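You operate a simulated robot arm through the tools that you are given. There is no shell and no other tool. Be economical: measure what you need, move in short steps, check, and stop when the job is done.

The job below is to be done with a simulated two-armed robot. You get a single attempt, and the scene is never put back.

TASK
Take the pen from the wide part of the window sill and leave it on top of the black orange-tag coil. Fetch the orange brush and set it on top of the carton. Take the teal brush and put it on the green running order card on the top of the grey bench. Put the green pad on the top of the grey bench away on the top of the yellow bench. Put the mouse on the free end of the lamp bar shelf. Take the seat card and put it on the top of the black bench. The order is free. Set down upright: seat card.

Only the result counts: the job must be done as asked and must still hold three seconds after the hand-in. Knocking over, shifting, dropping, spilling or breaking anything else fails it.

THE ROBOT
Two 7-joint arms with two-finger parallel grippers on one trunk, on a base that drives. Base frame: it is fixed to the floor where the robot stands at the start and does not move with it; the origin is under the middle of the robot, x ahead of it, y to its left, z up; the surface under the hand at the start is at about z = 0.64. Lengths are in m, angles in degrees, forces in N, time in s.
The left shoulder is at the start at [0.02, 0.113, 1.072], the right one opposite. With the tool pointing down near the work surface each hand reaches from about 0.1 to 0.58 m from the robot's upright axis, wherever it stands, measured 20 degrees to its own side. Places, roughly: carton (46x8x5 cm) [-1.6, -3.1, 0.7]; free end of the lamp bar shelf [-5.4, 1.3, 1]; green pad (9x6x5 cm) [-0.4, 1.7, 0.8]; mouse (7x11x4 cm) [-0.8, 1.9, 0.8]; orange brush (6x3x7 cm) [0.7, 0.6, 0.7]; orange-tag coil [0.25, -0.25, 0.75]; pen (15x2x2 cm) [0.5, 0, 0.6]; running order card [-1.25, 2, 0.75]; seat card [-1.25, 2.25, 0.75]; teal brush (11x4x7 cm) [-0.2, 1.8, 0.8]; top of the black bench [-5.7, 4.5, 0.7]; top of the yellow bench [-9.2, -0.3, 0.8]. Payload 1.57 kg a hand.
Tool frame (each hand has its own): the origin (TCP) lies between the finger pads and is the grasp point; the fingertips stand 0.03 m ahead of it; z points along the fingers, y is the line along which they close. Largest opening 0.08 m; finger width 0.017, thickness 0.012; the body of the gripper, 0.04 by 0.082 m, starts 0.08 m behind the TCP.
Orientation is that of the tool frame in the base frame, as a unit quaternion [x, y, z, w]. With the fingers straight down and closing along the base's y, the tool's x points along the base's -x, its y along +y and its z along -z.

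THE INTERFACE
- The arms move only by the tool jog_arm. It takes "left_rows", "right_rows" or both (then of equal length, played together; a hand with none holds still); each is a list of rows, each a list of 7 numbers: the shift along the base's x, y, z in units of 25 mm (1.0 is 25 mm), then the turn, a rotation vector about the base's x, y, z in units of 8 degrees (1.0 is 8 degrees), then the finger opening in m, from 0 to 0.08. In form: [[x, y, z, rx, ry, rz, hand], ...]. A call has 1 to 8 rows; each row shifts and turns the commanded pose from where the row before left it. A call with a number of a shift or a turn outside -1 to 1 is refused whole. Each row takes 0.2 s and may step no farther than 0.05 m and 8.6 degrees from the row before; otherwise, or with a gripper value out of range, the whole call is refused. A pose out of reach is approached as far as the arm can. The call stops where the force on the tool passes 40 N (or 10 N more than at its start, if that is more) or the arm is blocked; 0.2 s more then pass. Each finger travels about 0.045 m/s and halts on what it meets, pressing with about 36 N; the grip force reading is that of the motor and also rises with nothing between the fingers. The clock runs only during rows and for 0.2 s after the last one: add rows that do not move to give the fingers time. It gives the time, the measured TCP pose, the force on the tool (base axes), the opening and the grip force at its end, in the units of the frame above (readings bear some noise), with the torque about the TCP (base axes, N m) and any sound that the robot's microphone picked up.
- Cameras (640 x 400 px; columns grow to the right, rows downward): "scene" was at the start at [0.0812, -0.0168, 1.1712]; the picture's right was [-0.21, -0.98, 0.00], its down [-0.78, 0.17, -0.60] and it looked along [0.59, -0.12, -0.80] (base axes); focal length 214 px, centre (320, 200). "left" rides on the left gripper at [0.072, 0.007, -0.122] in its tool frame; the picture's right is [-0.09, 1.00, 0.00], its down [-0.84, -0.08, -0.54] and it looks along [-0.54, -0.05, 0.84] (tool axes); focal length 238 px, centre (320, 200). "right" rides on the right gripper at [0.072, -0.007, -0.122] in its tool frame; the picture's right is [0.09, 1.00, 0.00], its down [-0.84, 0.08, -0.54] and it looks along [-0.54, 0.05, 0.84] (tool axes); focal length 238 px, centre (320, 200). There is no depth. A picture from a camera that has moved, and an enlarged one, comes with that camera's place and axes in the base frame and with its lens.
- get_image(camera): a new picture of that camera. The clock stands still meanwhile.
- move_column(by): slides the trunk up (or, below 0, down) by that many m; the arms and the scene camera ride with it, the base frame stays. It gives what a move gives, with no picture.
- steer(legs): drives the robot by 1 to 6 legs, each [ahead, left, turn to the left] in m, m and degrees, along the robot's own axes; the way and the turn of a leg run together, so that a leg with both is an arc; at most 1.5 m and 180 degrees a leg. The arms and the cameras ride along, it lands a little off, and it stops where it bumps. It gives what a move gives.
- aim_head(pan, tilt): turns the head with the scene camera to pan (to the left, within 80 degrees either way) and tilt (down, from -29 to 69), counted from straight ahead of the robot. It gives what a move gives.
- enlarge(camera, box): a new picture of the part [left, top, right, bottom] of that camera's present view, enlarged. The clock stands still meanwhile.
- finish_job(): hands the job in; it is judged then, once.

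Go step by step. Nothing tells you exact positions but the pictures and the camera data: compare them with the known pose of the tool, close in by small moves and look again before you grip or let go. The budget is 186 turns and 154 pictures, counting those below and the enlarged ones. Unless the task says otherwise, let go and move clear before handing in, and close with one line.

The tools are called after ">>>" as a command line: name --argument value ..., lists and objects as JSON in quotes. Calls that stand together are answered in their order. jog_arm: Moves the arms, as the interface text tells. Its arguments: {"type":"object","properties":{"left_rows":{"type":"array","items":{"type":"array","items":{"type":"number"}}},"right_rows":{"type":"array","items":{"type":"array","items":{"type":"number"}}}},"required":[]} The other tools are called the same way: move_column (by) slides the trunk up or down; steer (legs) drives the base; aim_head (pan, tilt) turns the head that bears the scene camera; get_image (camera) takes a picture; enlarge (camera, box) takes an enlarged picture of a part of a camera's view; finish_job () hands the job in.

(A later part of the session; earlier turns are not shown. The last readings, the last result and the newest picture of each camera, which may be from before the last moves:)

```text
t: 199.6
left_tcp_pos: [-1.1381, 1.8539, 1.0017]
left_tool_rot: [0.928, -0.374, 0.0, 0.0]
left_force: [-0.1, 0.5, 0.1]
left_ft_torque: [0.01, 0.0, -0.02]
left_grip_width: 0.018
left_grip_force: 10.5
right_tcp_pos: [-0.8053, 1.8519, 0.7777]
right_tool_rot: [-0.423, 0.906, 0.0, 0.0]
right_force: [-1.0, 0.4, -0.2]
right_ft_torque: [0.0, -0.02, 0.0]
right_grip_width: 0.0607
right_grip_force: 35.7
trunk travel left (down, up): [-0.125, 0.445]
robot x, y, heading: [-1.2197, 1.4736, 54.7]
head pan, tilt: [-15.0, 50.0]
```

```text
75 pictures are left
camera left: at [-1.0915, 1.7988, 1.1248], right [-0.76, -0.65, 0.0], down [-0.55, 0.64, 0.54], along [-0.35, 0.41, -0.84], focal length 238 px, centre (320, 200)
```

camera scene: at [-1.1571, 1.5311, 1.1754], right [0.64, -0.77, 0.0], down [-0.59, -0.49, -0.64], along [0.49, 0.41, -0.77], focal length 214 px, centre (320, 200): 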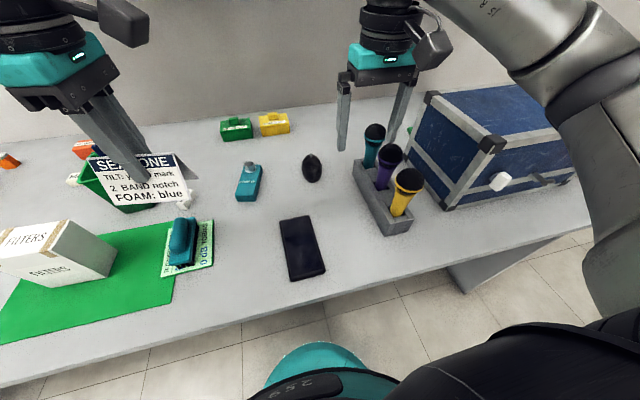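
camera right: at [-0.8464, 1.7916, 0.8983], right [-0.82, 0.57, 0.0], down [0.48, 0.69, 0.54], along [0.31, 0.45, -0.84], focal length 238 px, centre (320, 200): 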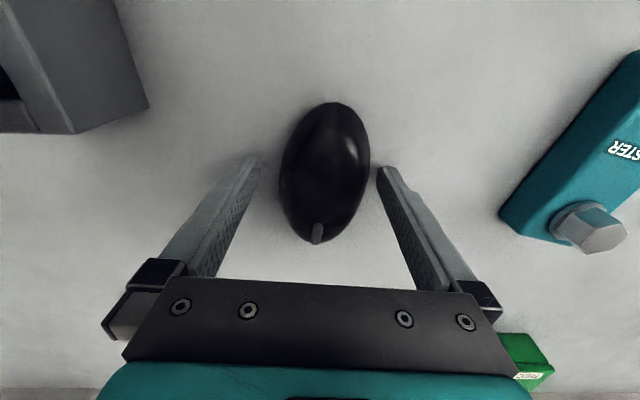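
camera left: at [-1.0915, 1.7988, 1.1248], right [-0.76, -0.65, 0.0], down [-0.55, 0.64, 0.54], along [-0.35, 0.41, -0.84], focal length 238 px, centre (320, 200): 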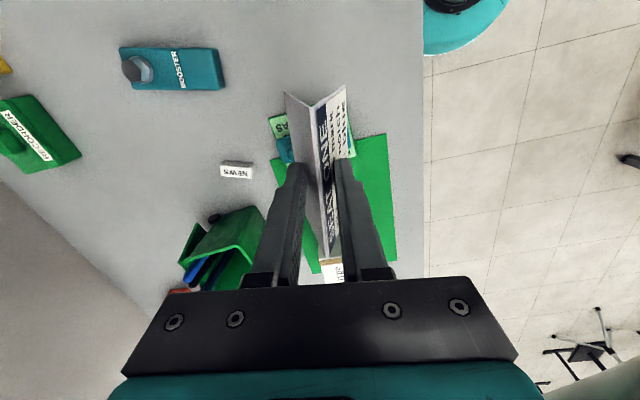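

The card hasn't moved; it was only springing. Mouse gripped, so now lifting and retracting it.

>>> jog_arm --right_rows '[[0, 0, 1, 0, 0, 0, 0.03], [0, 0, 1, 0, 0, 0, 0.03], [0, 0, 1, 0, 0, 0, 0.03], [0, 0, 1, 0, 0, 0, 0.03], [0, 0, 1, 0, 0, 0, 0.03], [0, 0, 1, 0, 0, 0, 0.03], [-0.5, -0.7, 1, 0, 0, 0, 0.03], [-0.6, -0.8, 0, 0, 0, 0, 0.03]]' --left_rows '[[0, 0, 0, 0, 0, 0, 0.015], [0, 0, 0, 0, 0, 0, 0.015], [0, 0, 0, 0, 0, 0, 0.015], [0, 0, 0, 0, 0, 0, 0.015], [0, 0, 0, 0, 0, 0, 0.015], [0, 0, 0, 0, 0, 0, 0.015], [0, 0, 0, 0, 0, 0, 0.015], [0, 0, 0, 0, 0, 0, 0.015]]'

>>> jog_arm --right_rows '[[-0.6, -0.8, 0, 0, 0, 0, 0.03], [-0.6, -0.8, 0, 0, 0, 0, 0.03], [-0.6, -0.8, 0, 0, 0, 0, 0.03], [-0.6, -0.8, 0, 0, 0, 0, 0.03], [-0.6, -0.8, 0, 0, 0, 0, 0.03]]'

>>> get_image --camera "scene"

```text
t: 201.4
left_tcp_pos: [-1.1392, 1.8533, 1.0009]
left_tool_rot: [0.928, -0.373, -0.001, 0.0]
left_force: [0.5, -0.8, -0.1]
left_ft_torque: [0.0, 0.03, -0.02]
left_grip_width: 0.0162
left_grip_force: 31.8
right_tcp_pos: [-0.8326, 1.8146, 0.9567]
right_tool_rot: [-0.423, 0.906, -0.001, 0.0]
right_force: [0.6, -0.7, -1.0]
right_ft_torque: [0.03, -0.01, -0.01]
right_grip_width: 0.0603
right_grip_force: 35.9
trunk travel left (down, up): [-0.125, 0.445]
robot x, y, heading: [-1.2167, 1.4781, 54.8]
head pan, tilt: [-15.0, 50.0]
```

```text
t: 202.6
left_tcp_pos: [-1.1389, 1.8541, 1.0011]
left_tool_rot: [0.928, -0.373, 0.0, 0.001]
left_force: [-0.2, -0.3, -0.5]
left_ft_torque: [0.05, 0.0, -0.02]
left_grip_width: 0.0161
left_grip_force: 31.8
right_tcp_pos: [-0.9089, 1.7152, 0.9547]
right_tool_rot: [-0.424, 0.906, -0.001, 0.0]
right_force: [0.0, 0.1, -1.2]
right_ft_torque: [-0.03, -0.01, -0.01]
right_grip_width: 0.0607
right_grip_force: 36.2
trunk travel left (down, up): [-0.125, 0.445]
robot x, y, heading: [-1.2203, 1.4752, 54.8]
head pan, tilt: [-15.0, 50.0]
```

```text
74 pictures are left
camera scene: at [-1.1573, 1.5312, 1.1755], right [0.64, -0.77, 0.0], down [-0.59, -0.49, -0.64], along [0.49, 0.41, -0.77], focal length 214 px, centre (320, 200)
```

scene: 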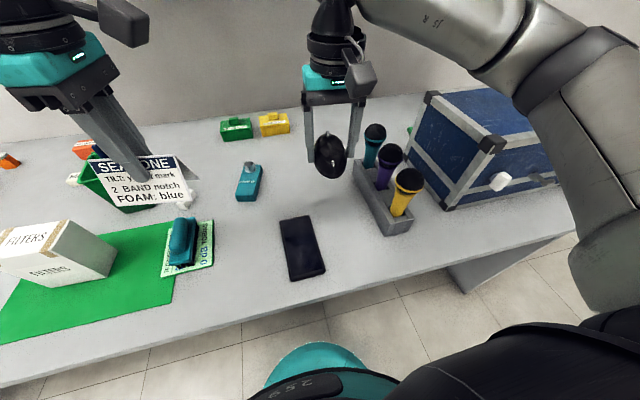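

Both items are held. I'll relax the left squeeze a little, back away from the bench, turn to face down the room and look.

>>> jog_arm --left_rows '[[0, 0, 0, 0, 0, 0, 0.0155], [0, 0, 0, 0, 0, 0, 0.0155]]'

>>> steer --legs '[[-0.35, 0, 0], [0, 0, 90]]'

>>> aim_head --pan 0 --tilt 15

>>> get_image --camera "scene"

```text
t: 203.2
left_tcp_pos: [-1.1389, 1.8543, 1.0024]
left_tool_rot: [0.928, -0.374, 0.0, 0.001]
left_force: [0.4, -0.1, -0.3]
left_ft_torque: [0.03, 0.0, 0.0]
left_grip_width: 0.0156
left_grip_force: 0.1
right_tcp_pos: [-0.9079, 1.7153, 0.9538]
right_tool_rot: [-0.424, 0.906, 0.0, 0.0]
right_force: [0.7, -0.1, -1.1]
right_ft_torque: [0.02, 0.01, 0.01]
right_grip_width: 0.0602
right_grip_force: 35.7
trunk travel left (down, up): [-0.125, 0.445]
robot x, y, heading: [-1.221, 1.4777, 55.0]
head pan, tilt: [-15.0, 50.0]
```

```text
t: 209.3
left_tcp_pos: [-1.8001, 1.27, 1.0017]
left_tool_rot: [0.919, 0.395, 0.0, 0.002]
left_force: [-0.3, -0.2, 0.9]
left_ft_torque: [0.02, 0.0, 0.0]
left_grip_width: 0.0156
left_grip_force: 0.1
right_tcp_pos: [-1.6612, 1.5028, 0.9546]
right_tool_rot: [0.941, -0.338, 0.0, -0.001]
right_force: [-0.4, -0.2, -0.2]
right_ft_torque: [-0.01, -0.03, 0.05]
right_grip_width: 0.0603
right_grip_force: 35.7
trunk travel left (down, up): [-0.125, 0.445]
robot x, y, heading: [-1.4199, 1.1917, 145.2]
head pan, tilt: [-15.0, 50.0]
```

```text
t: 210.3
left_tcp_pos: [-1.7991, 1.2709, 1.0015]
left_tool_rot: [0.919, 0.393, 0.0, 0.001]
left_force: [0.4, -0.8, -0.1]
left_ft_torque: [-0.03, 0.01, 0.02]
left_grip_width: 0.0152
left_grip_force: 0.2
right_tcp_pos: [-1.6608, 1.5041, 0.9538]
right_tool_rot: [0.941, -0.339, 0.0, 0.001]
right_force: [-0.2, -0.3, -0.2]
right_ft_torque: [-0.03, -0.01, -0.02]
right_grip_width: 0.0602
right_grip_force: 36.5
trunk travel left (down, up): [-0.125, 0.445]
robot x, y, heading: [-1.4235, 1.192, 144.9]
head pan, tilt: [0.0, 15.0]
```

```text
73 pictures are left
camera scene: at [-1.5058, 1.2484, 1.2291], right [0.57, 0.82, 0.0], down [0.21, -0.15, -0.97], along [-0.79, 0.55, -0.26], focal length 214 px, centre (320, 200)
```

scene: 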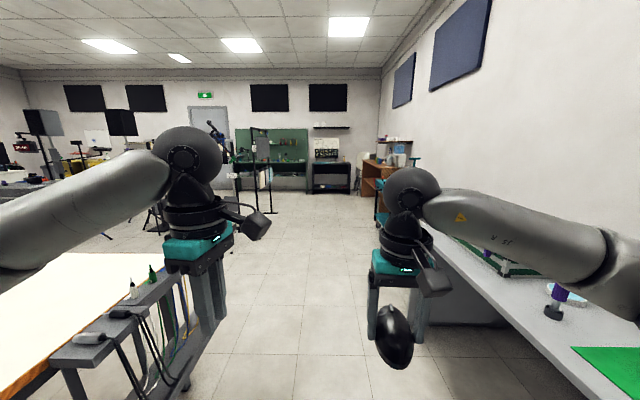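

The left grip force reads zero, so I must check whether the card is still there.

>>> get_image --camera "left"

>>> enlarge --camera "scene" --box '[130, 200, 290, 400]'

```text
72 pictures are left
camera left: at [-1.7447, 1.3171, 1.1248], right [0.66, -0.75, 0.0], down [-0.63, -0.55, 0.54], along [-0.41, -0.36, -0.84], focal length 238 px, centre (320, 200)
```

left: 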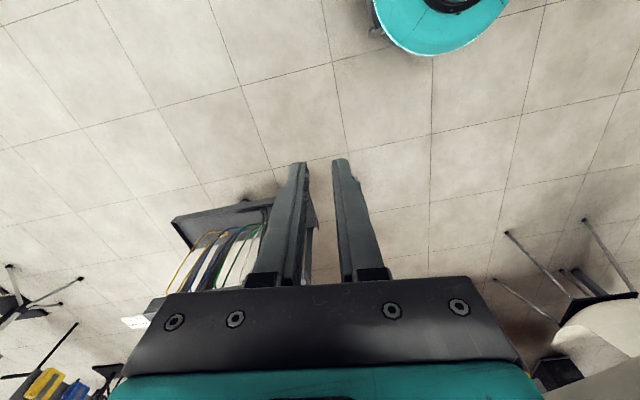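

```text
2.00 times, centred on (210, 300) of scene
camera zoom: at [-1.5058, 1.2484, 1.2291], right [0.57, 0.82, 0.0], down [0.21, -0.15, -0.97], along [-0.79, 0.55, -0.26], focal length 429 px, centre (540, 0)
```

zoom: 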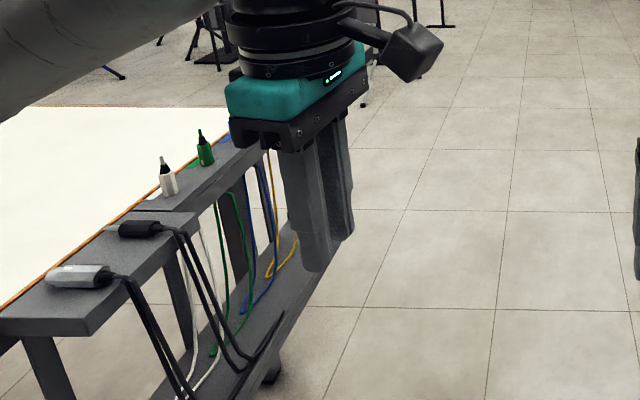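

The card slipped out when I relaxed the grip, above the bench. I'll look back at the bench to find where it landed.

>>> aim_head --pan -75 --tilt 35

>>> get_image --camera "scene"

```text
t: 211.7
left_tcp_pos: [-1.8003, 1.27, 1.0026]
left_tool_rot: [0.919, 0.394, 0.0, 0.001]
left_force: [0.8, -0.6, 0.2]
left_ft_torque: [0.0, 0.02, 0.01]
left_grip_width: 0.0155
left_grip_force: 0.2
right_tcp_pos: [-1.661, 1.5028, 0.9541]
right_tool_rot: [0.941, -0.338, 0.001, 0.0]
right_force: [-0.4, -0.7, -0.7]
right_ft_torque: [-0.06, -0.06, 0.01]
right_grip_width: 0.0601
right_grip_force: 36.0
trunk travel left (down, up): [-0.125, 0.445]
robot x, y, heading: [-1.419, 1.1912, 145.1]
head pan, tilt: [-75.0, 35.0]
```

```text
70 pictures are left
camera scene: at [-1.3993, 1.2777, 1.1972], right [0.94, -0.34, 0.0], down [-0.19, -0.54, -0.82], along [0.28, 0.77, -0.57], focal length 214 px, centre (320, 200)
```

scene: 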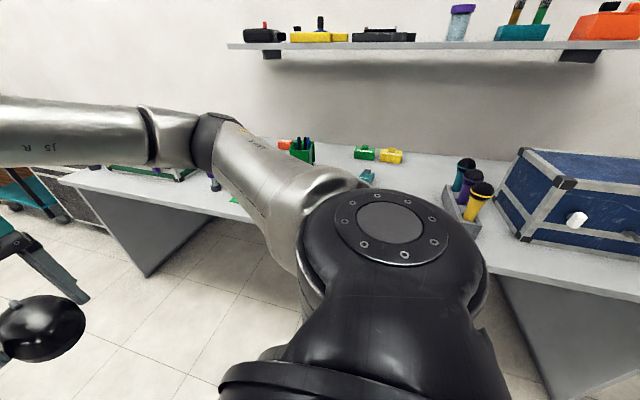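

>>> steer --legs '[[0, 0.2, -90]]'

>>> aim_head --pan 0 --tilt 40

>>> get_image --camera "scene"

```text
t: 215.9
left_tcp_pos: [-1.5305, 1.5387, 1.0003]
left_tool_rot: [0.936, -0.352, -0.001, 0.001]
left_force: [0.4, 0.3, 0.8]
left_ft_torque: [0.01, -0.01, -0.03]
left_grip_width: 0.0154
left_grip_force: 0.0
right_tcp_pos: [-1.2918, 1.41, 0.9524]
right_tool_rot: [-0.444, 0.896, 0.0, 0.0]
right_force: [0.0, 0.5, -0.9]
right_ft_torque: [0.03, 0.0, -0.02]
right_grip_width: 0.0602
right_grip_force: 36.2
trunk travel left (down, up): [-0.125, 0.445]
robot x, y, heading: [-1.5918, 1.1545, 57.7]
head pan, tilt: [-75.0, 35.0]
```

```text
t: 217.3
left_tcp_pos: [-1.5306, 1.538, 1.0007]
left_tool_rot: [0.936, -0.352, -0.001, 0.001]
left_force: [-1.3, -0.5, 0.2]
left_ft_torque: [-0.02, -0.02, 0.01]
left_grip_width: 0.0154
left_grip_force: 0.0
right_tcp_pos: [-1.2921, 1.4109, 0.9536]
right_tool_rot: [-0.444, 0.896, 0.001, 0.0]
right_force: [0.8, 0.6, -0.8]
right_ft_torque: [0.01, -0.01, -0.03]
right_grip_width: 0.0599
right_grip_force: 36.0
trunk travel left (down, up): [-0.125, 0.445]
robot x, y, heading: [-1.5944, 1.1529, 57.4]
head pan, tilt: [0.0, 40.0]
```

```text
69 pictures are left
camera scene: at [-1.5443, 1.2344, 1.1896], right [0.84, -0.54, 0.0], down [-0.35, -0.54, -0.77], along [0.41, 0.65, -0.64], focal length 214 px, centre (320, 200)
```

scene: 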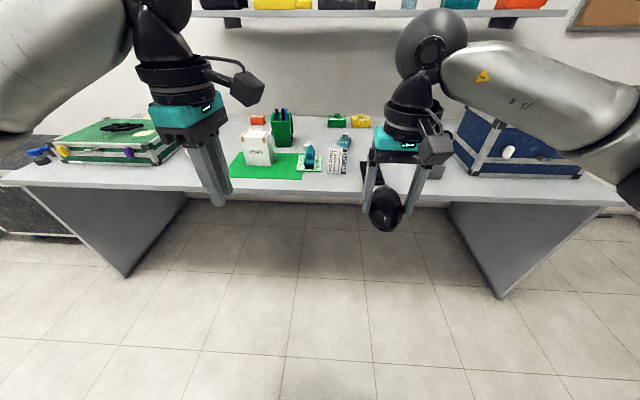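

>>> enlarge --camera "scene" --box '[220, 90, 380, 200]'

```text
3.64 times, centred on (300, 145) of scene
camera zoom: at [-1.5443, 1.2344, 1.1896], right [0.84, -0.54, 0.0], down [-0.35, -0.54, -0.77], along [0.41, 0.65, -0.64], focal length 780 px, centre (393, 400)
```

zoom: 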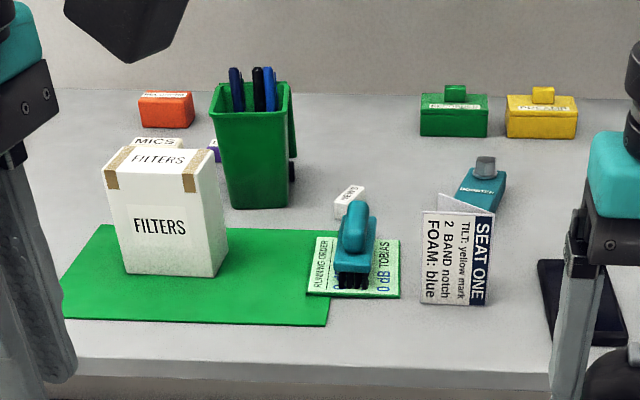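

The seat card landed standing on its end, between the running order card and the phone, and nothing else looks disturbed. To regrip it so I can turn it upright later, I need a yaw of -35°. I'll test whether the left wrist reaches that.

>>> jog_arm --left_rows '[[0, 0, 0, 0, 0, -1, 0.05], [0, 0, 0, 0, 0, -1, 0.05], [0, 0, 0, 0, 0, -1, 0.05], [0, 0, 0, 0, 0, -1, 0.05], [0, 0, 0, 0, 0, -1, 0.05], [0, 0, 0, 0, 0, -1, 0.05], [0, 0, 0, 0, 0, -1, 0.05], [0, 0, 0, 0, 0, -1, 0.05]]'

>>> jog_arm --left_rows '[[0, 0, 0, 0, 0, -1, 0.05], [0, 0, 0, 0, 0, -1, 0.05], [0, 0, 0, 0, 0, -1, 0.05], [0, 0, 0, 0, 0, -1, 0.05], [0, 0, 0, 0, 0, -1, 0.05], [0, 0, 0, 0, 0, -1, 0.05], [0, 0, 0, 0, 0, -1, 0.05], [0, 0, 0, 0, 0, -1, 0.05]]'

>>> jog_arm --left_rows '[[0, 0, 0, 0, 0, -1, 0.05], [0, 0, 0, 0, 0, -1, 0.05], [0, 0, 0, 0, 0, -1, 0.05], [0, 0, 0, 0, 0, -1, 0.05], [0, 0, 0, 0, 0, -1, 0.05]]'

```text
t: 219.1
left_tcp_pos: [-1.5301, 1.5386, 1.0022]
left_tool_rot: [-0.605, 0.796, 0.002, 0.0]
left_force: [0.5, 0.1, 0.3]
left_ft_torque: [0.0, 0.0, 0.0]
left_grip_width: 0.05
left_grip_force: 0.0
right_tcp_pos: [-1.2915, 1.4099, 0.9539]
right_tool_rot: [-0.444, 0.896, 0.0, 0.0]
right_force: [0.0, 0.1, -0.1]
right_ft_torque: [-0.01, 0.02, 0.04]
right_grip_width: 0.0602
right_grip_force: 36.5
trunk travel left (down, up): [-0.125, 0.445]
robot x, y, heading: [-1.5972, 1.1548, 57.3]
head pan, tilt: [0.0, 40.0]
```

```text
t: 220.9
left_tcp_pos: [-1.5305, 1.5382, 1.0014]
left_tool_rot: [-0.092, 0.996, 0.0, 0.0]
left_force: [0.6, -0.5, -0.2]
left_ft_torque: [-0.01, -0.01, -0.01]
left_grip_width: 0.0501
left_grip_force: 0.1
right_tcp_pos: [-1.2905, 1.4093, 0.9536]
right_tool_rot: [-0.444, 0.896, 0.0, 0.0]
right_force: [-0.1, -0.4, -0.9]
right_ft_torque: [-0.04, 0.02, -0.02]
right_grip_width: 0.0599
right_grip_force: 36.4
trunk travel left (down, up): [-0.125, 0.445]
robot x, y, heading: [-1.5947, 1.1575, 57.5]
head pan, tilt: [0.0, 40.0]
```

```text
t: 222.1
left_tcp_pos: [-1.5306, 1.5376, 1.0008]
left_tool_rot: [0.255, 0.967, 0.0, 0.0]
left_force: [-0.1, -0.6, -0.3]
left_ft_torque: [-0.05, 0.02, -0.01]
left_grip_width: 0.0501
left_grip_force: 0.0
right_tcp_pos: [-1.2927, 1.4097, 0.9544]
right_tool_rot: [-0.444, 0.896, 0.0, 0.0]
right_force: [0.4, 0.5, -0.9]
right_ft_torque: [0.0, -0.04, -0.04]
right_grip_width: 0.06
right_grip_force: 36.1
trunk travel left (down, up): [-0.125, 0.445]
robot x, y, heading: [-1.5968, 1.1605, 57.4]
head pan, tilt: [0.0, 40.0]
```

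The left wrist reaches it. I'll approach the bench so the left hand can pinch the card's near panel from above.

>>> steer --legs '[[0.355, -0.1, -2.4]]'

>>> aim_head --pan 5 --tilt 55

>>> get_image --camera "scene"

>>> get_image --camera "left"

```text
t: 224.5
left_tcp_pos: [-1.2356, 1.7794, 1.0011]
left_tool_rot: [0.271, 0.962, 0.0, 0.0]
left_force: [0.3, 0.0, 0.1]
left_ft_torque: [-0.01, 0.02, -0.02]
left_grip_width: 0.0497
left_grip_force: 0.1
right_tcp_pos: [-1.0004, 1.6423, 0.9536]
right_tool_rot: [-0.427, 0.904, 0.0, 0.0]
right_force: [-0.1, -0.8, -0.1]
right_ft_torque: [-0.05, 0.03, 0.0]
right_grip_width: 0.0598
right_grip_force: 35.9
trunk travel left (down, up): [-0.125, 0.445]
robot x, y, heading: [-1.313, 1.3965, 55.5]
head pan, tilt: [0.0, 40.0]
```

```text
t: 225.3
left_tcp_pos: [-1.2352, 1.7782, 1.0023]
left_tool_rot: [0.271, 0.963, 0.001, 0.0]
left_force: [0.6, -0.5, -0.2]
left_ft_torque: [-0.03, 0.02, 0.03]
left_grip_width: 0.0499
left_grip_force: 0.1
right_tcp_pos: [-1.0008, 1.6419, 0.954]
right_tool_rot: [-0.428, 0.904, 0.001, 0.0]
right_force: [-0.3, 0.3, -0.5]
right_ft_torque: [0.0, -0.01, 0.0]
right_grip_width: 0.06
right_grip_force: 35.7
trunk travel left (down, up): [-0.125, 0.445]
robot x, y, heading: [-1.3112, 1.3977, 55.5]
head pan, tilt: [5.0, 55.0]
```

```text
67 pictures are left
camera scene: at [-1.2726, 1.4678, 1.169], right [0.87, -0.49, 0.0], down [-0.4, -0.71, -0.57], along [0.28, 0.5, -0.82], focal length 214 px, centre (320, 200)
```

scene: 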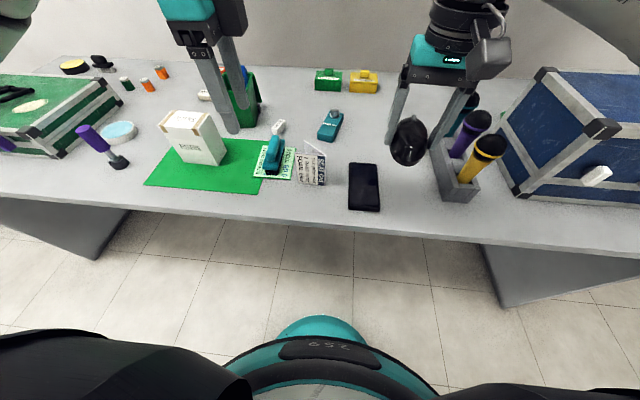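

```text
66 pictures are left
camera left: at [-1.2928, 1.8205, 1.125], right [0.6, 0.8, 0.0], down [0.67, -0.5, 0.54], along [0.44, -0.32, -0.84], focal length 238 px, centre (320, 200)
```

left: 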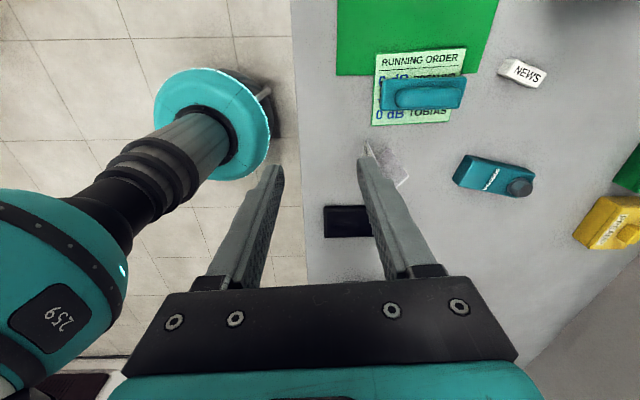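

>>> enlarge --camera "left" --box '[330, 110, 430, 200]'

>>> enlarge --camera "scene" --box '[250, 110, 370, 210]'

```text
4.44 times, centred on (380, 155) of left
camera zoom: at [-1.2928, 1.8205, 1.125], right [0.6, 0.8, 0.0], down [0.67, -0.5, 0.54], along [0.44, -0.32, -0.84], focal length 1059 px, centre (53, 400)
```

zoom: 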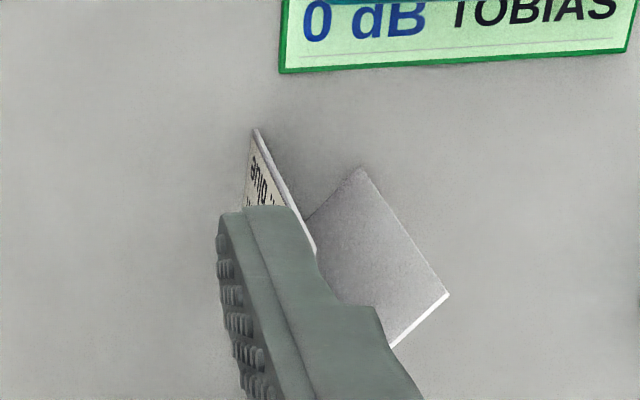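

```text
4.00 times, centred on (310, 160) of scene
camera zoom: at [-1.2726, 1.4678, 1.169], right [0.87, -0.49, 0.0], down [-0.4, -0.71, -0.57], along [0.28, 0.5, -0.82], focal length 858 px, centre (360, 360)
```

zoom: 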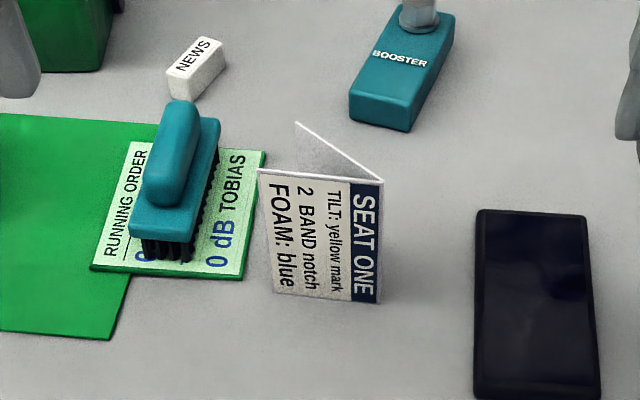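

Clear geometry: the near panel runs from [-1.144, 1.805] to the ridge at [-1.091, 1.767], top at z ≈ 0.84. I'll move the left hand over it, slightly open.

>>> jog_arm --left_rows '[[0.84, 0.11, 0, 0, 0, -0.33, 0.03], [0.84, 0.11, -0.6, 0, 0, 0, 0.024], [0.84, 0.11, -0.8, 0, 0, 0, 0.02], [0.84, 0.11, -0.8, 0, 0, 0, 0.02], [0.83, 0.11, -0.8, 0, 0, 0, 0.02], [0, 0, -1, 0, 0, 0, 0.02], [0, 0, 0, 0, 0, 0, 0.02]]'

>>> enlarge --camera "left" --box '[230, 80, 410, 220]'

>>> enlarge --camera "scene" --box '[250, 90, 370, 210]'

```text
t: 226.9
left_tcp_pos: [-1.1303, 1.7932, 0.9022]
left_tool_rot: [0.292, 0.956, 0.001, 0.002]
left_force: [0.4, -0.5, -0.1]
left_ft_torque: [-0.02, -0.01, 0.02]
left_grip_width: 0.0199
left_grip_force: 0.0
right_tcp_pos: [-1.0019, 1.6415, 0.9529]
right_tool_rot: [-0.428, 0.904, 0.001, 0.0]
right_force: [-0.3, 0.2, -0.8]
right_ft_torque: [-0.02, -0.02, -0.02]
right_grip_width: 0.0602
right_grip_force: 35.5
trunk travel left (down, up): [-0.125, 0.445]
robot x, y, heading: [-1.3117, 1.396, 55.5]
head pan, tilt: [5.0, 55.0]
```

```text
2.86 times, centred on (320, 150) of left
camera zoom: at [-1.1852, 1.8369, 1.0256], right [0.63, 0.77, 0.0], down [0.65, -0.53, 0.54], along [0.42, -0.34, -0.84], focal length 681 px, centre (320, 343)
```

zoom: 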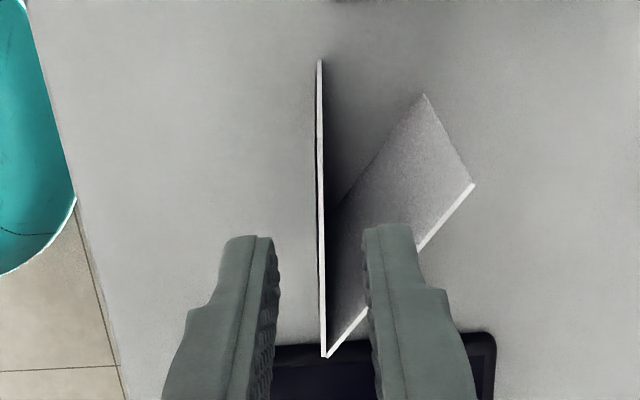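

```text
3.33 times, centred on (310, 150) of scene
camera zoom: at [-1.2727, 1.4678, 1.169], right [0.87, -0.49, 0.0], down [-0.4, -0.71, -0.57], along [0.28, 0.5, -0.82], focal length 715 px, centre (353, 367)
```

zoom: 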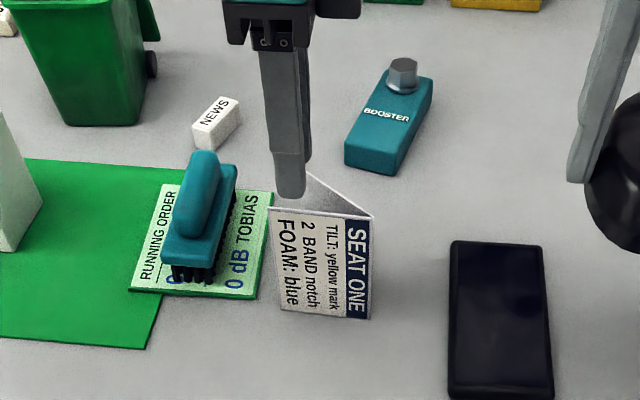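

The panel runs right between the fingers. A tiny shift toward the ridge, then down and close.

>>> jog_arm --left_rows '[[0.21, -0.25, 0, 0, 0, 0, 0.02], [0, 0, -0.6, 0, 0, 0, 0.02], [0, 0, -0.5, 0, 0, 0, 0.02], [0, 0, 0, 0, 0, 0, 0.02]]'

>>> enlarge --camera "left" --box '[230, 80, 410, 220]'

```text
t: 227.9
left_tcp_pos: [-1.1256, 1.7857, 0.875]
left_tool_rot: [0.292, 0.956, 0.002, 0.0]
left_force: [-0.1, 0.6, -0.2]
left_ft_torque: [0.02, -0.02, -0.02]
left_grip_width: 0.02
left_grip_force: 0.1
right_tcp_pos: [-1.0007, 1.6419, 0.954]
right_tool_rot: [-0.428, 0.904, -0.001, -0.001]
right_force: [0.2, -0.6, -0.1]
right_ft_torque: [-0.03, 0.01, -0.01]
right_grip_width: 0.0601
right_grip_force: 35.8
trunk travel left (down, up): [-0.125, 0.445]
robot x, y, heading: [-1.3129, 1.3992, 55.5]
head pan, tilt: [5.0, 55.0]
```

```text
2.86 times, centred on (320, 150) of left
camera zoom: at [-1.1813, 1.8306, 0.9985], right [0.63, 0.77, 0.0], down [0.65, -0.53, 0.54], along [0.42, -0.34, -0.84], focal length 681 px, centre (320, 343)
```

zoom: 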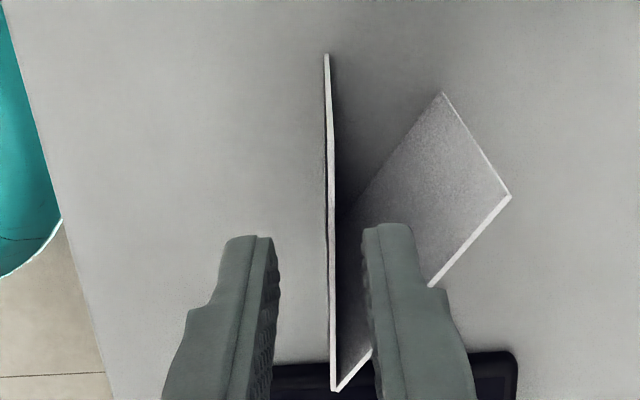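

>>> jog_arm --left_rows '[[0, 0, -0.6, 0, 0, 0, 0.02], [0, 0, -0.6, 0, 0, 0, 0.02], [0, 0, -0.6, 0, 0, 0, 0.02], [0, 0, 0, 0, 0, 0, 0.01], [0, 0, 0, 0, 0, 0, 0.0], [0, 0, 0, 0, 0, 0, 0.0]]'

>>> enlarge --camera "scene" --box '[250, 90, 370, 210]'

```text
t: 228.3
left_tcp_pos: [-1.1221, 1.7884, 0.8742]
left_tool_rot: [0.293, 0.956, 0.009, 0.008]
left_force: [-2.0, -2.4, 15.5]
left_ft_torque: [0.08, 0.09, -0.03]
left_grip_width: 0.0167
left_grip_force: 0.1
right_tcp_pos: [-1.0016, 1.6414, 0.9532]
right_tool_rot: [-0.429, 0.903, 0.0, 0.0]
right_force: [0.0, 0.7, -0.9]
right_ft_torque: [0.0, 0.01, 0.05]
right_grip_width: 0.0603
right_grip_force: 35.7
trunk travel left (down, up): [-0.125, 0.445]
robot x, y, heading: [-1.3142, 1.3958, 55.3]
head pan, tilt: [5.0, 55.0]
stopped in row 1 (left hand): the force on the tool passed its limit at 53 N (the readings are from after the stop); the commanded pose is now the measured one
```

```text
3.33 times, centred on (310, 150) of scene
camera zoom: at [-1.2727, 1.4673, 1.1691], right [0.87, -0.49, 0.0], down [-0.4, -0.71, -0.57], along [0.28, 0.5, -0.82], focal length 715 px, centre (353, 367)
```

zoom: 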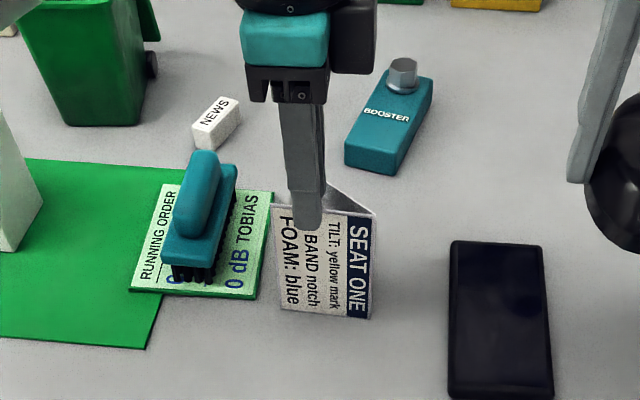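

Something blocked the inner finger at the card's top. I'll raise slightly and look.

>>> jog_arm --left_rows '[[0, 0, 0.4, 0, 0, 0, 0.02], [0, 0, 0.2, 0, 0, 0, 0.02]]'

>>> enlarge --camera "left" --box '[230, 80, 410, 220]'

>>> enlarge --camera "scene" --box '[250, 90, 370, 210]'

```text
t: 228.9
left_tcp_pos: [-1.1237, 1.7882, 0.8863]
left_tool_rot: [0.291, 0.957, 0.007, 0.007]
left_force: [0.9, 0.1, 0.6]
left_ft_torque: [-0.05, 0.0, 0.0]
left_grip_width: 0.0199
left_grip_force: 0.0
right_tcp_pos: [-1.0018, 1.6416, 0.9533]
right_tool_rot: [-0.428, 0.904, 0.0, 0.0]
right_force: [-0.3, 0.1, -0.5]
right_ft_torque: [-0.03, 0.03, -0.01]
right_grip_width: 0.0601
right_grip_force: 35.9
trunk travel left (down, up): [-0.125, 0.445]
robot x, y, heading: [-1.3149, 1.3997, 55.5]
head pan, tilt: [5.0, 55.0]
```

```text
2.86 times, centred on (320, 150) of left
camera zoom: at [-1.1808, 1.8317, 1.0089], right [0.63, 0.77, 0.02], down [0.64, -0.54, 0.55], along [0.43, -0.33, -0.84], focal length 681 px, centre (320, 343)
```

zoom: 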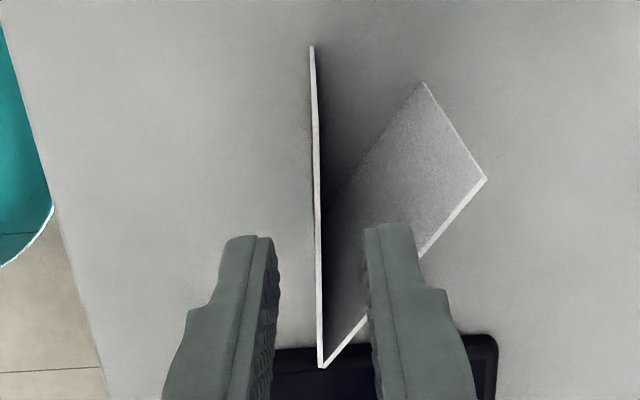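

```text
3.33 times, centred on (310, 150) of scene
camera zoom: at [-1.2726, 1.468, 1.1689], right [0.87, -0.49, 0.0], down [-0.4, -0.71, -0.57], along [0.28, 0.5, -0.82], focal length 715 px, centre (353, 367)
```

zoom: 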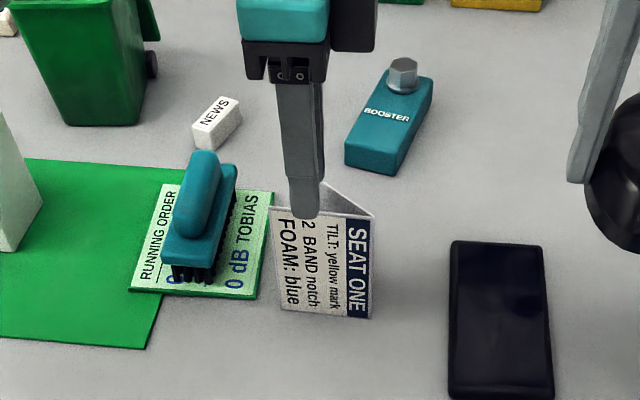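

The card's collision shape seems closed, so I'll instead grip it between its base and ridge (about 6.2 cm apart), with yaw 34°. I'll place it on end at the destination and tip it gently upright there.

>>> jog_arm --left_rows '[[0, 0, 1, 0, 0, 0.5, 0.05], [0, 0, 1, 0, 0, 1, 0.08], [0.1, 0, 0, 0, 0, 1, 0.08], [0.1, 0, 0, 0, 0, 1, 0.08], [0.1, 0, 0, 0, 0, 1, 0.08], [0.1, 0, 0, 0, 0, 1, 0.08], [0.1, 0.1, 0, 0, 0, 1, 0.08], [0.1, 0.1, 0, 0, 0, 1, 0.08]]'

>>> jog_arm --left_rows '[[0, 0, -0.6, 0, 0, 1, 0.08], [0, 0, -0.6, 0, 0, 0, 0.08], [0, 0, 0, 0, 0, 0, 0.08]]'

>>> enlarge --camera "left" --box '[200, 60, 440, 240]'

>>> enlarge --camera "scene" --box '[250, 90, 370, 210]'

```text
t: 230.7
left_tcp_pos: [-1.1088, 1.7949, 0.9364]
left_tool_rot: [-0.227, 0.974, 0.011, 0.002]
left_force: [1.3, 0.8, -0.3]
left_ft_torque: [-0.01, 0.01, -0.02]
left_grip_width: 0.0799
left_grip_force: 0.1
right_tcp_pos: [-1.0018, 1.6415, 0.954]
right_tool_rot: [-0.427, 0.904, -0.001, 0.0]
right_force: [-0.5, -0.1, -1.0]
right_ft_torque: [-0.01, -0.01, 0.04]
right_grip_width: 0.0601
right_grip_force: 36.5
trunk travel left (down, up): [-0.125, 0.445]
robot x, y, heading: [-1.315, 1.3981, 55.3]
head pan, tilt: [5.0, 55.0]
```

```text
t: 231.5
left_tcp_pos: [-1.1083, 1.7935, 0.9061]
left_tool_rot: [-0.293, 0.956, 0.011, 0.001]
left_force: [-0.2, -0.3, -0.4]
left_ft_torque: [0.01, 0.0, 0.0]
left_grip_width: 0.0802
left_grip_force: 0.1
right_tcp_pos: [-1.0025, 1.6417, 0.9527]
right_tool_rot: [-0.429, 0.904, 0.0, 0.0]
right_force: [0.2, 0.4, -0.4]
right_ft_torque: [-0.02, 0.02, 0.0]
right_grip_width: 0.0602
right_grip_force: 35.7
trunk travel left (down, up): [-0.125, 0.445]
robot x, y, heading: [-1.3092, 1.3975, 55.6]
head pan, tilt: [5.0, 55.0]
```

```text
2.22 times, centred on (320, 150) of left
camera zoom: at [-1.1709, 1.7556, 1.0287], right [-0.48, 0.88, 0.02], down [0.74, 0.39, 0.55], along [0.47, 0.28, -0.84], focal length 530 px, centre (320, 311)
```

zoom: 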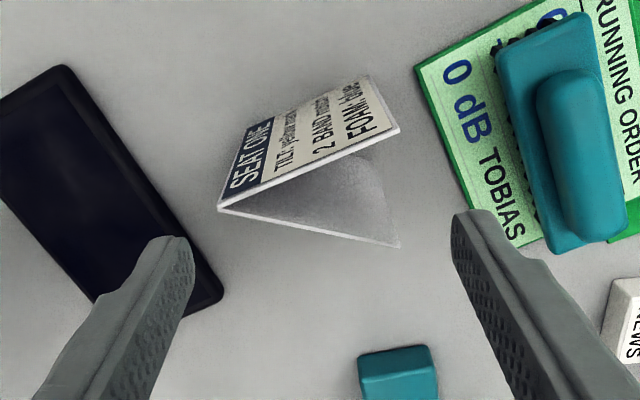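

```text
3.33 times, centred on (310, 150) of scene
camera zoom: at [-1.2727, 1.4678, 1.1689], right [0.87, -0.49, 0.0], down [-0.4, -0.71, -0.57], along [0.28, 0.5, -0.82], focal length 715 px, centre (353, 367)
```

zoom: 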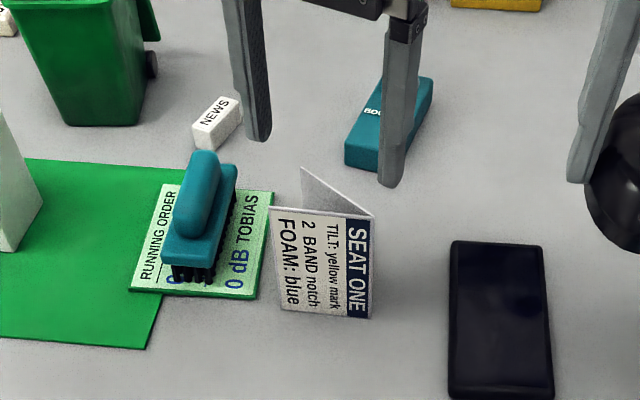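

Well aligned. Shift 3 mm and descend around the card.

>>> jog_arm --left_rows '[[0.06, -0.1, -0.5, 0, 0, 0, 0.08], [0, 0, -0.6, 0, 0, 0, 0.08], [0, 0, -0.6, 0, 0, 0, 0.08], [0, 0, -0.6, 0, 0, 0, 0.08], [0, 0, -0.6, 0, 0, 0, 0.08], [0, 0, -0.6, 0, 0, 0, 0.08], [0, 0, -0.3, 0, 0, 0, 0.08], [0, 0, 0, 0, 0, 0, 0.08]]'

>>> enlarge --camera "left" --box '[200, 60, 440, 240]'

```text
t: 233.3
left_tcp_pos: [-1.1083, 1.7902, 0.812]
left_tool_rot: [-0.292, 0.956, 0.01, 0.001]
left_force: [0.3, 0.2, 1.1]
left_ft_torque: [0.0, -0.03, 0.04]
left_grip_width: 0.0799
left_grip_force: 0.1
right_tcp_pos: [-1.0017, 1.6412, 0.9541]
right_tool_rot: [-0.428, 0.904, 0.0, 0.0]
right_force: [0.2, 0.2, -0.7]
right_ft_torque: [0.01, -0.02, -0.03]
right_grip_width: 0.0601
right_grip_force: 36.4
trunk travel left (down, up): [-0.125, 0.445]
robot x, y, heading: [-1.3129, 1.3975, 55.4]
head pan, tilt: [5.0, 55.0]
```

```text
2.22 times, centred on (320, 150) of left
camera zoom: at [-1.1701, 1.7528, 0.9344], right [-0.48, 0.88, 0.02], down [0.74, 0.39, 0.55], along [0.47, 0.28, -0.84], focal length 530 px, centre (320, 311)
```

zoom: 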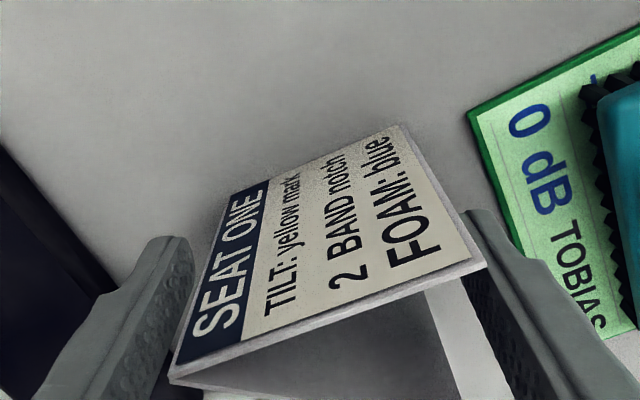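

>>> jog_arm --left_rows '[[0, 0, 0, 0, 0, 0, 0.07], [0, 0, 0, 0, 0, 0, 0.06], [0, 0, 0, 0, 0, 0, 0.05], [0, 0, 0, 0, 0, 0, 0.03], [0, 0, 0, 0, 0, 0, 0.03], [0, 0, 0, 0, 0, 0, 0.03]]'

>>> enlarge --camera "left" --box '[200, 60, 440, 240]'

```text
t: 234.7
left_tcp_pos: [-1.1074, 1.7907, 0.8116]
left_tool_rot: [-0.294, 0.956, 0.01, 0.001]
left_force: [-0.1, -0.1, 0.1]
left_ft_torque: [-0.04, -0.05, 0.0]
left_grip_width: 0.0644
left_grip_force: 35.3
right_tcp_pos: [-1.0022, 1.6426, 0.9537]
right_tool_rot: [-0.428, 0.904, -0.001, 0.001]
right_force: [0.0, 0.4, -1.9]
right_ft_torque: [-0.03, -0.02, 0.0]
right_grip_width: 0.0603
right_grip_force: 36.2
trunk travel left (down, up): [-0.125, 0.445]
robot x, y, heading: [-1.3129, 1.3941, 55.5]
head pan, tilt: [5.0, 55.0]
```

```text
2.22 times, centred on (320, 150) of left
camera zoom: at [-1.1702, 1.7529, 0.9347], right [-0.48, 0.88, 0.02], down [0.74, 0.39, 0.55], along [0.47, 0.28, -0.84], focal length 530 px, centre (320, 311)
```

zoom: 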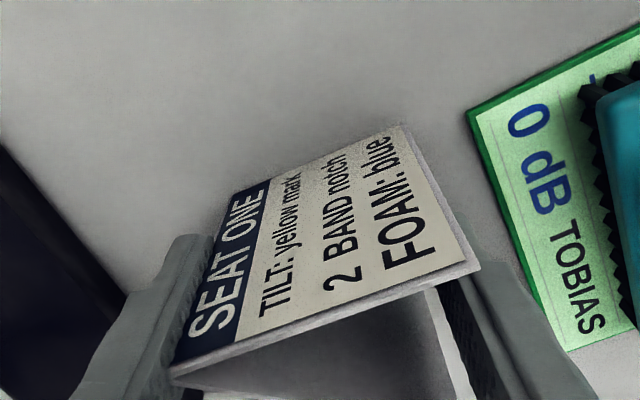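

Firm antipodal grip at 64 mm. Lifting and checking.

>>> jog_arm --left_rows '[[0, 0, 0.5, 0, 0, 0, 0.03], [0, 0, 1, 0, 0, 0, 0.03], [0, 0, 1, 0, 0, 0, 0.03], [0, 0, 1, 0, 0, 0, 0.03], [0, 0, 1, 0, 0, 0, 0.03], [0, 0, 1, 0, 0, 0, 0.03], [-0.5, -0.6, 0.5, 0, 0, 0, 0.03], [-0.5, -0.6, 0.5, 0, 0, 0, 0.03]]'

>>> get_image --camera "scene"

```text
t: 236.5
left_tcp_pos: [-1.1322, 1.7629, 0.9736]
left_tool_rot: [-0.292, 0.956, 0.011, 0.001]
left_force: [-0.4, -0.2, 0.4]
left_ft_torque: [-0.01, -0.01, 0.0]
left_grip_width: 0.0644
left_grip_force: 35.8
right_tcp_pos: [-1.0015, 1.6413, 0.9541]
right_tool_rot: [-0.428, 0.904, 0.0, 0.0]
right_force: [0.3, 0.3, -1.2]
right_ft_torque: [-0.02, 0.01, -0.01]
right_grip_width: 0.06
right_grip_force: 35.9
trunk travel left (down, up): [-0.125, 0.445]
robot x, y, heading: [-1.3133, 1.3972, 55.3]
head pan, tilt: [5.0, 55.0]
```

```text
53 pictures are left
camera scene: at [-1.2728, 1.4677, 1.169], right [0.87, -0.49, 0.0], down [-0.4, -0.71, -0.57], along [0.28, 0.5, -0.82], focal length 214 px, centre (320, 200)
```

scene: 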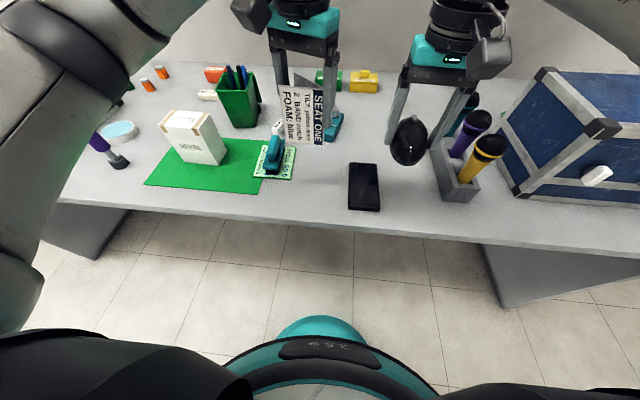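

Card held securely on end. I'll retract the left hand, back off, turn and drive toward the black bench at the far end.

>>> jog_arm --left_rows '[[-0.5, -0.8, 0, 0, 0, 0, 0.03], [-0.5, -0.8, 0, 0, 0, 0, 0.03], [-0.5, -0.8, 0, 0, 0, 0, 0.03]]'

>>> steer --legs '[[-0.25, 0, 0], [0, 0, 89.4], [1.4, 0, 0], [1.4, 0, 0], [1.3, 0, 0]]'

>>> aim_head --pan 0 --tilt 25

>>> get_image --camera "scene"

```text
t: 237.3
left_tcp_pos: [-1.1697, 1.703, 0.9737]
left_tool_rot: [-0.293, 0.956, 0.01, 0.001]
left_force: [-0.6, -0.4, -0.5]
left_ft_torque: [0.01, 0.02, -0.03]
left_grip_width: 0.0644
left_grip_force: 36.0
right_tcp_pos: [-1.0001, 1.6425, 0.9537]
right_tool_rot: [-0.428, 0.904, 0.0, 0.0]
right_force: [-0.4, -0.2, -0.9]
right_ft_torque: [-0.03, 0.02, 0.01]
right_grip_width: 0.0601
right_grip_force: 35.9
trunk travel left (down, up): [-0.125, 0.445]
robot x, y, heading: [-1.316, 1.3994, 55.3]
head pan, tilt: [5.0, 55.0]
```

```text
t: 262.2
left_tcp_pos: [-5.0962, 3.7414, 0.9732]
left_tool_rot: [0.878, -0.479, -0.008, 0.007]
left_force: [-0.5, 0.4, -0.4]
left_ft_torque: [0.01, 0.01, -0.02]
left_grip_width: 0.0641
left_grip_force: 36.5
right_tcp_pos: [-5.0314, 3.9075, 0.9549]
right_tool_rot: [0.938, -0.346, 0.0, 0.0]
right_force: [0.4, -0.1, -0.1]
right_ft_torque: [-0.01, -0.03, 0.01]
right_grip_width: 0.0601
right_grip_force: 35.8
trunk travel left (down, up): [-0.125, 0.445]
robot x, y, heading: [-4.7942, 3.5935, 144.2]
head pan, tilt: [5.0, 55.0]
```

```text
t: 263.2
left_tcp_pos: [-5.0962, 3.7409, 0.9737]
left_tool_rot: [0.878, -0.479, -0.009, 0.005]
left_force: [0.0, -0.2, 0.1]
left_ft_torque: [-0.01, 0.01, -0.01]
left_grip_width: 0.0645
left_grip_force: 36.4
right_tcp_pos: [-5.0312, 3.9066, 0.954]
right_tool_rot: [0.938, -0.346, 0.001, 0.0]
right_force: [-0.1, -0.4, -1.0]
right_ft_torque: [0.0, -0.03, 0.01]
right_grip_width: 0.0599
right_grip_force: 35.8
trunk travel left (down, up): [-0.125, 0.445]
robot x, y, heading: [-4.7954, 3.5891, 144.3]
head pan, tilt: [0.0, 25.0]
```

```text
52 pictures are left
camera scene: at [-4.8784, 3.6496, 1.2129], right [0.58, 0.81, 0.0], down [0.34, -0.25, -0.91], along [-0.73, 0.53, -0.42], focal length 214 px, centre (320, 200)
```

scene: 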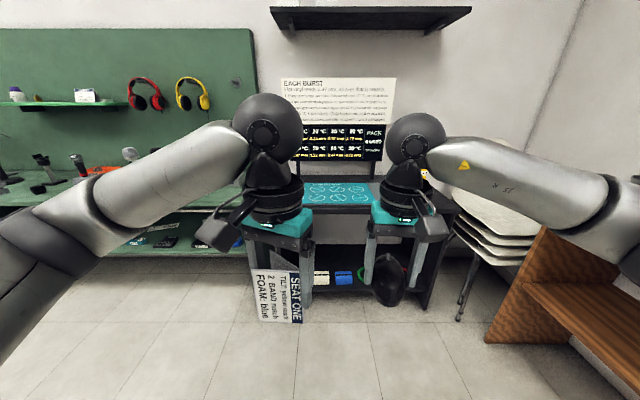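

The black bench with a teal mat is about 1.1 m ahead. Moving closer.

>>> steer --legs '[[0.62, -0.2, 0.5]]'

>>> aim_head --pan 0 --tilt 48

>>> get_image --camera "scene"

```text
t: 266.8
left_tcp_pos: [-5.4834, 4.2728, 0.9753]
left_tool_rot: [0.877, -0.48, -0.008, 0.007]
left_force: [0.6, 0.5, -1.1]
left_ft_torque: [0.02, 0.0, -0.03]
left_grip_width: 0.0642
left_grip_force: 36.0
right_tcp_pos: [-5.4174, 4.4388, 0.9532]
right_tool_rot: [0.937, -0.348, 0.0, 0.0]
right_force: [-0.2, -0.5, -0.8]
right_ft_torque: [-0.04, 0.0, -0.02]
right_grip_width: 0.0601
right_grip_force: 36.5
trunk travel left (down, up): [-0.125, 0.445]
robot x, y, heading: [-5.1844, 4.1261, 143.8]
head pan, tilt: [0.0, 25.0]
```

```text
t: 267.7
left_tcp_pos: [-5.4832, 4.2725, 0.9746]
left_tool_rot: [0.877, -0.48, -0.008, 0.007]
left_force: [-0.6, 0.3, 0.4]
left_ft_torque: [-0.01, -0.02, 0.0]
left_grip_width: 0.0646
left_grip_force: 36.1
right_tcp_pos: [-5.4172, 4.4398, 0.9536]
right_tool_rot: [0.937, -0.348, 0.0, 0.0]
right_force: [0.0, -0.4, -1.9]
right_ft_torque: [-0.02, -0.04, 0.01]
right_grip_width: 0.0599
right_grip_force: 36.0
trunk travel left (down, up): [-0.125, 0.445]
robot x, y, heading: [-5.1787, 4.1208, 143.8]
head pan, tilt: [0.0, 48.0]
```

```text
51 pictures are left
camera scene: at [-5.2551, 4.1721, 1.1782], right [0.59, 0.81, 0.0], down [0.6, -0.44, -0.67], along [-0.54, 0.39, -0.74], focal length 214 px, centre (320, 200)
```

scene: 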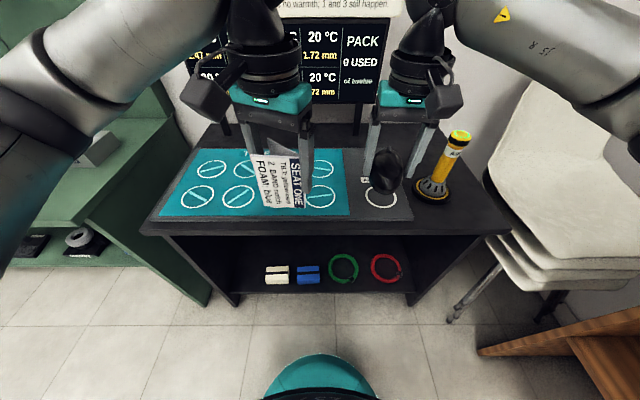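

>>> enlarge --camera "scene" --box '[320, 110, 540, 260]'

```text
2.67 times, centred on (430, 185) of scene
camera zoom: at [-5.2551, 4.1721, 1.1782], right [0.59, 0.81, 0.0], down [0.6, -0.44, -0.67], along [-0.54, 0.39, -0.74], focal length 572 px, centre (27, 240)
```

zoom: 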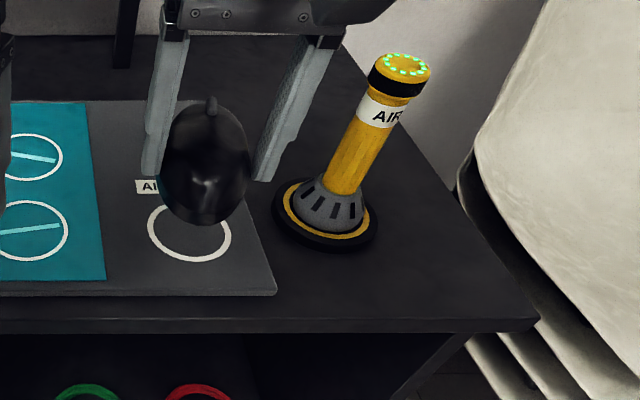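

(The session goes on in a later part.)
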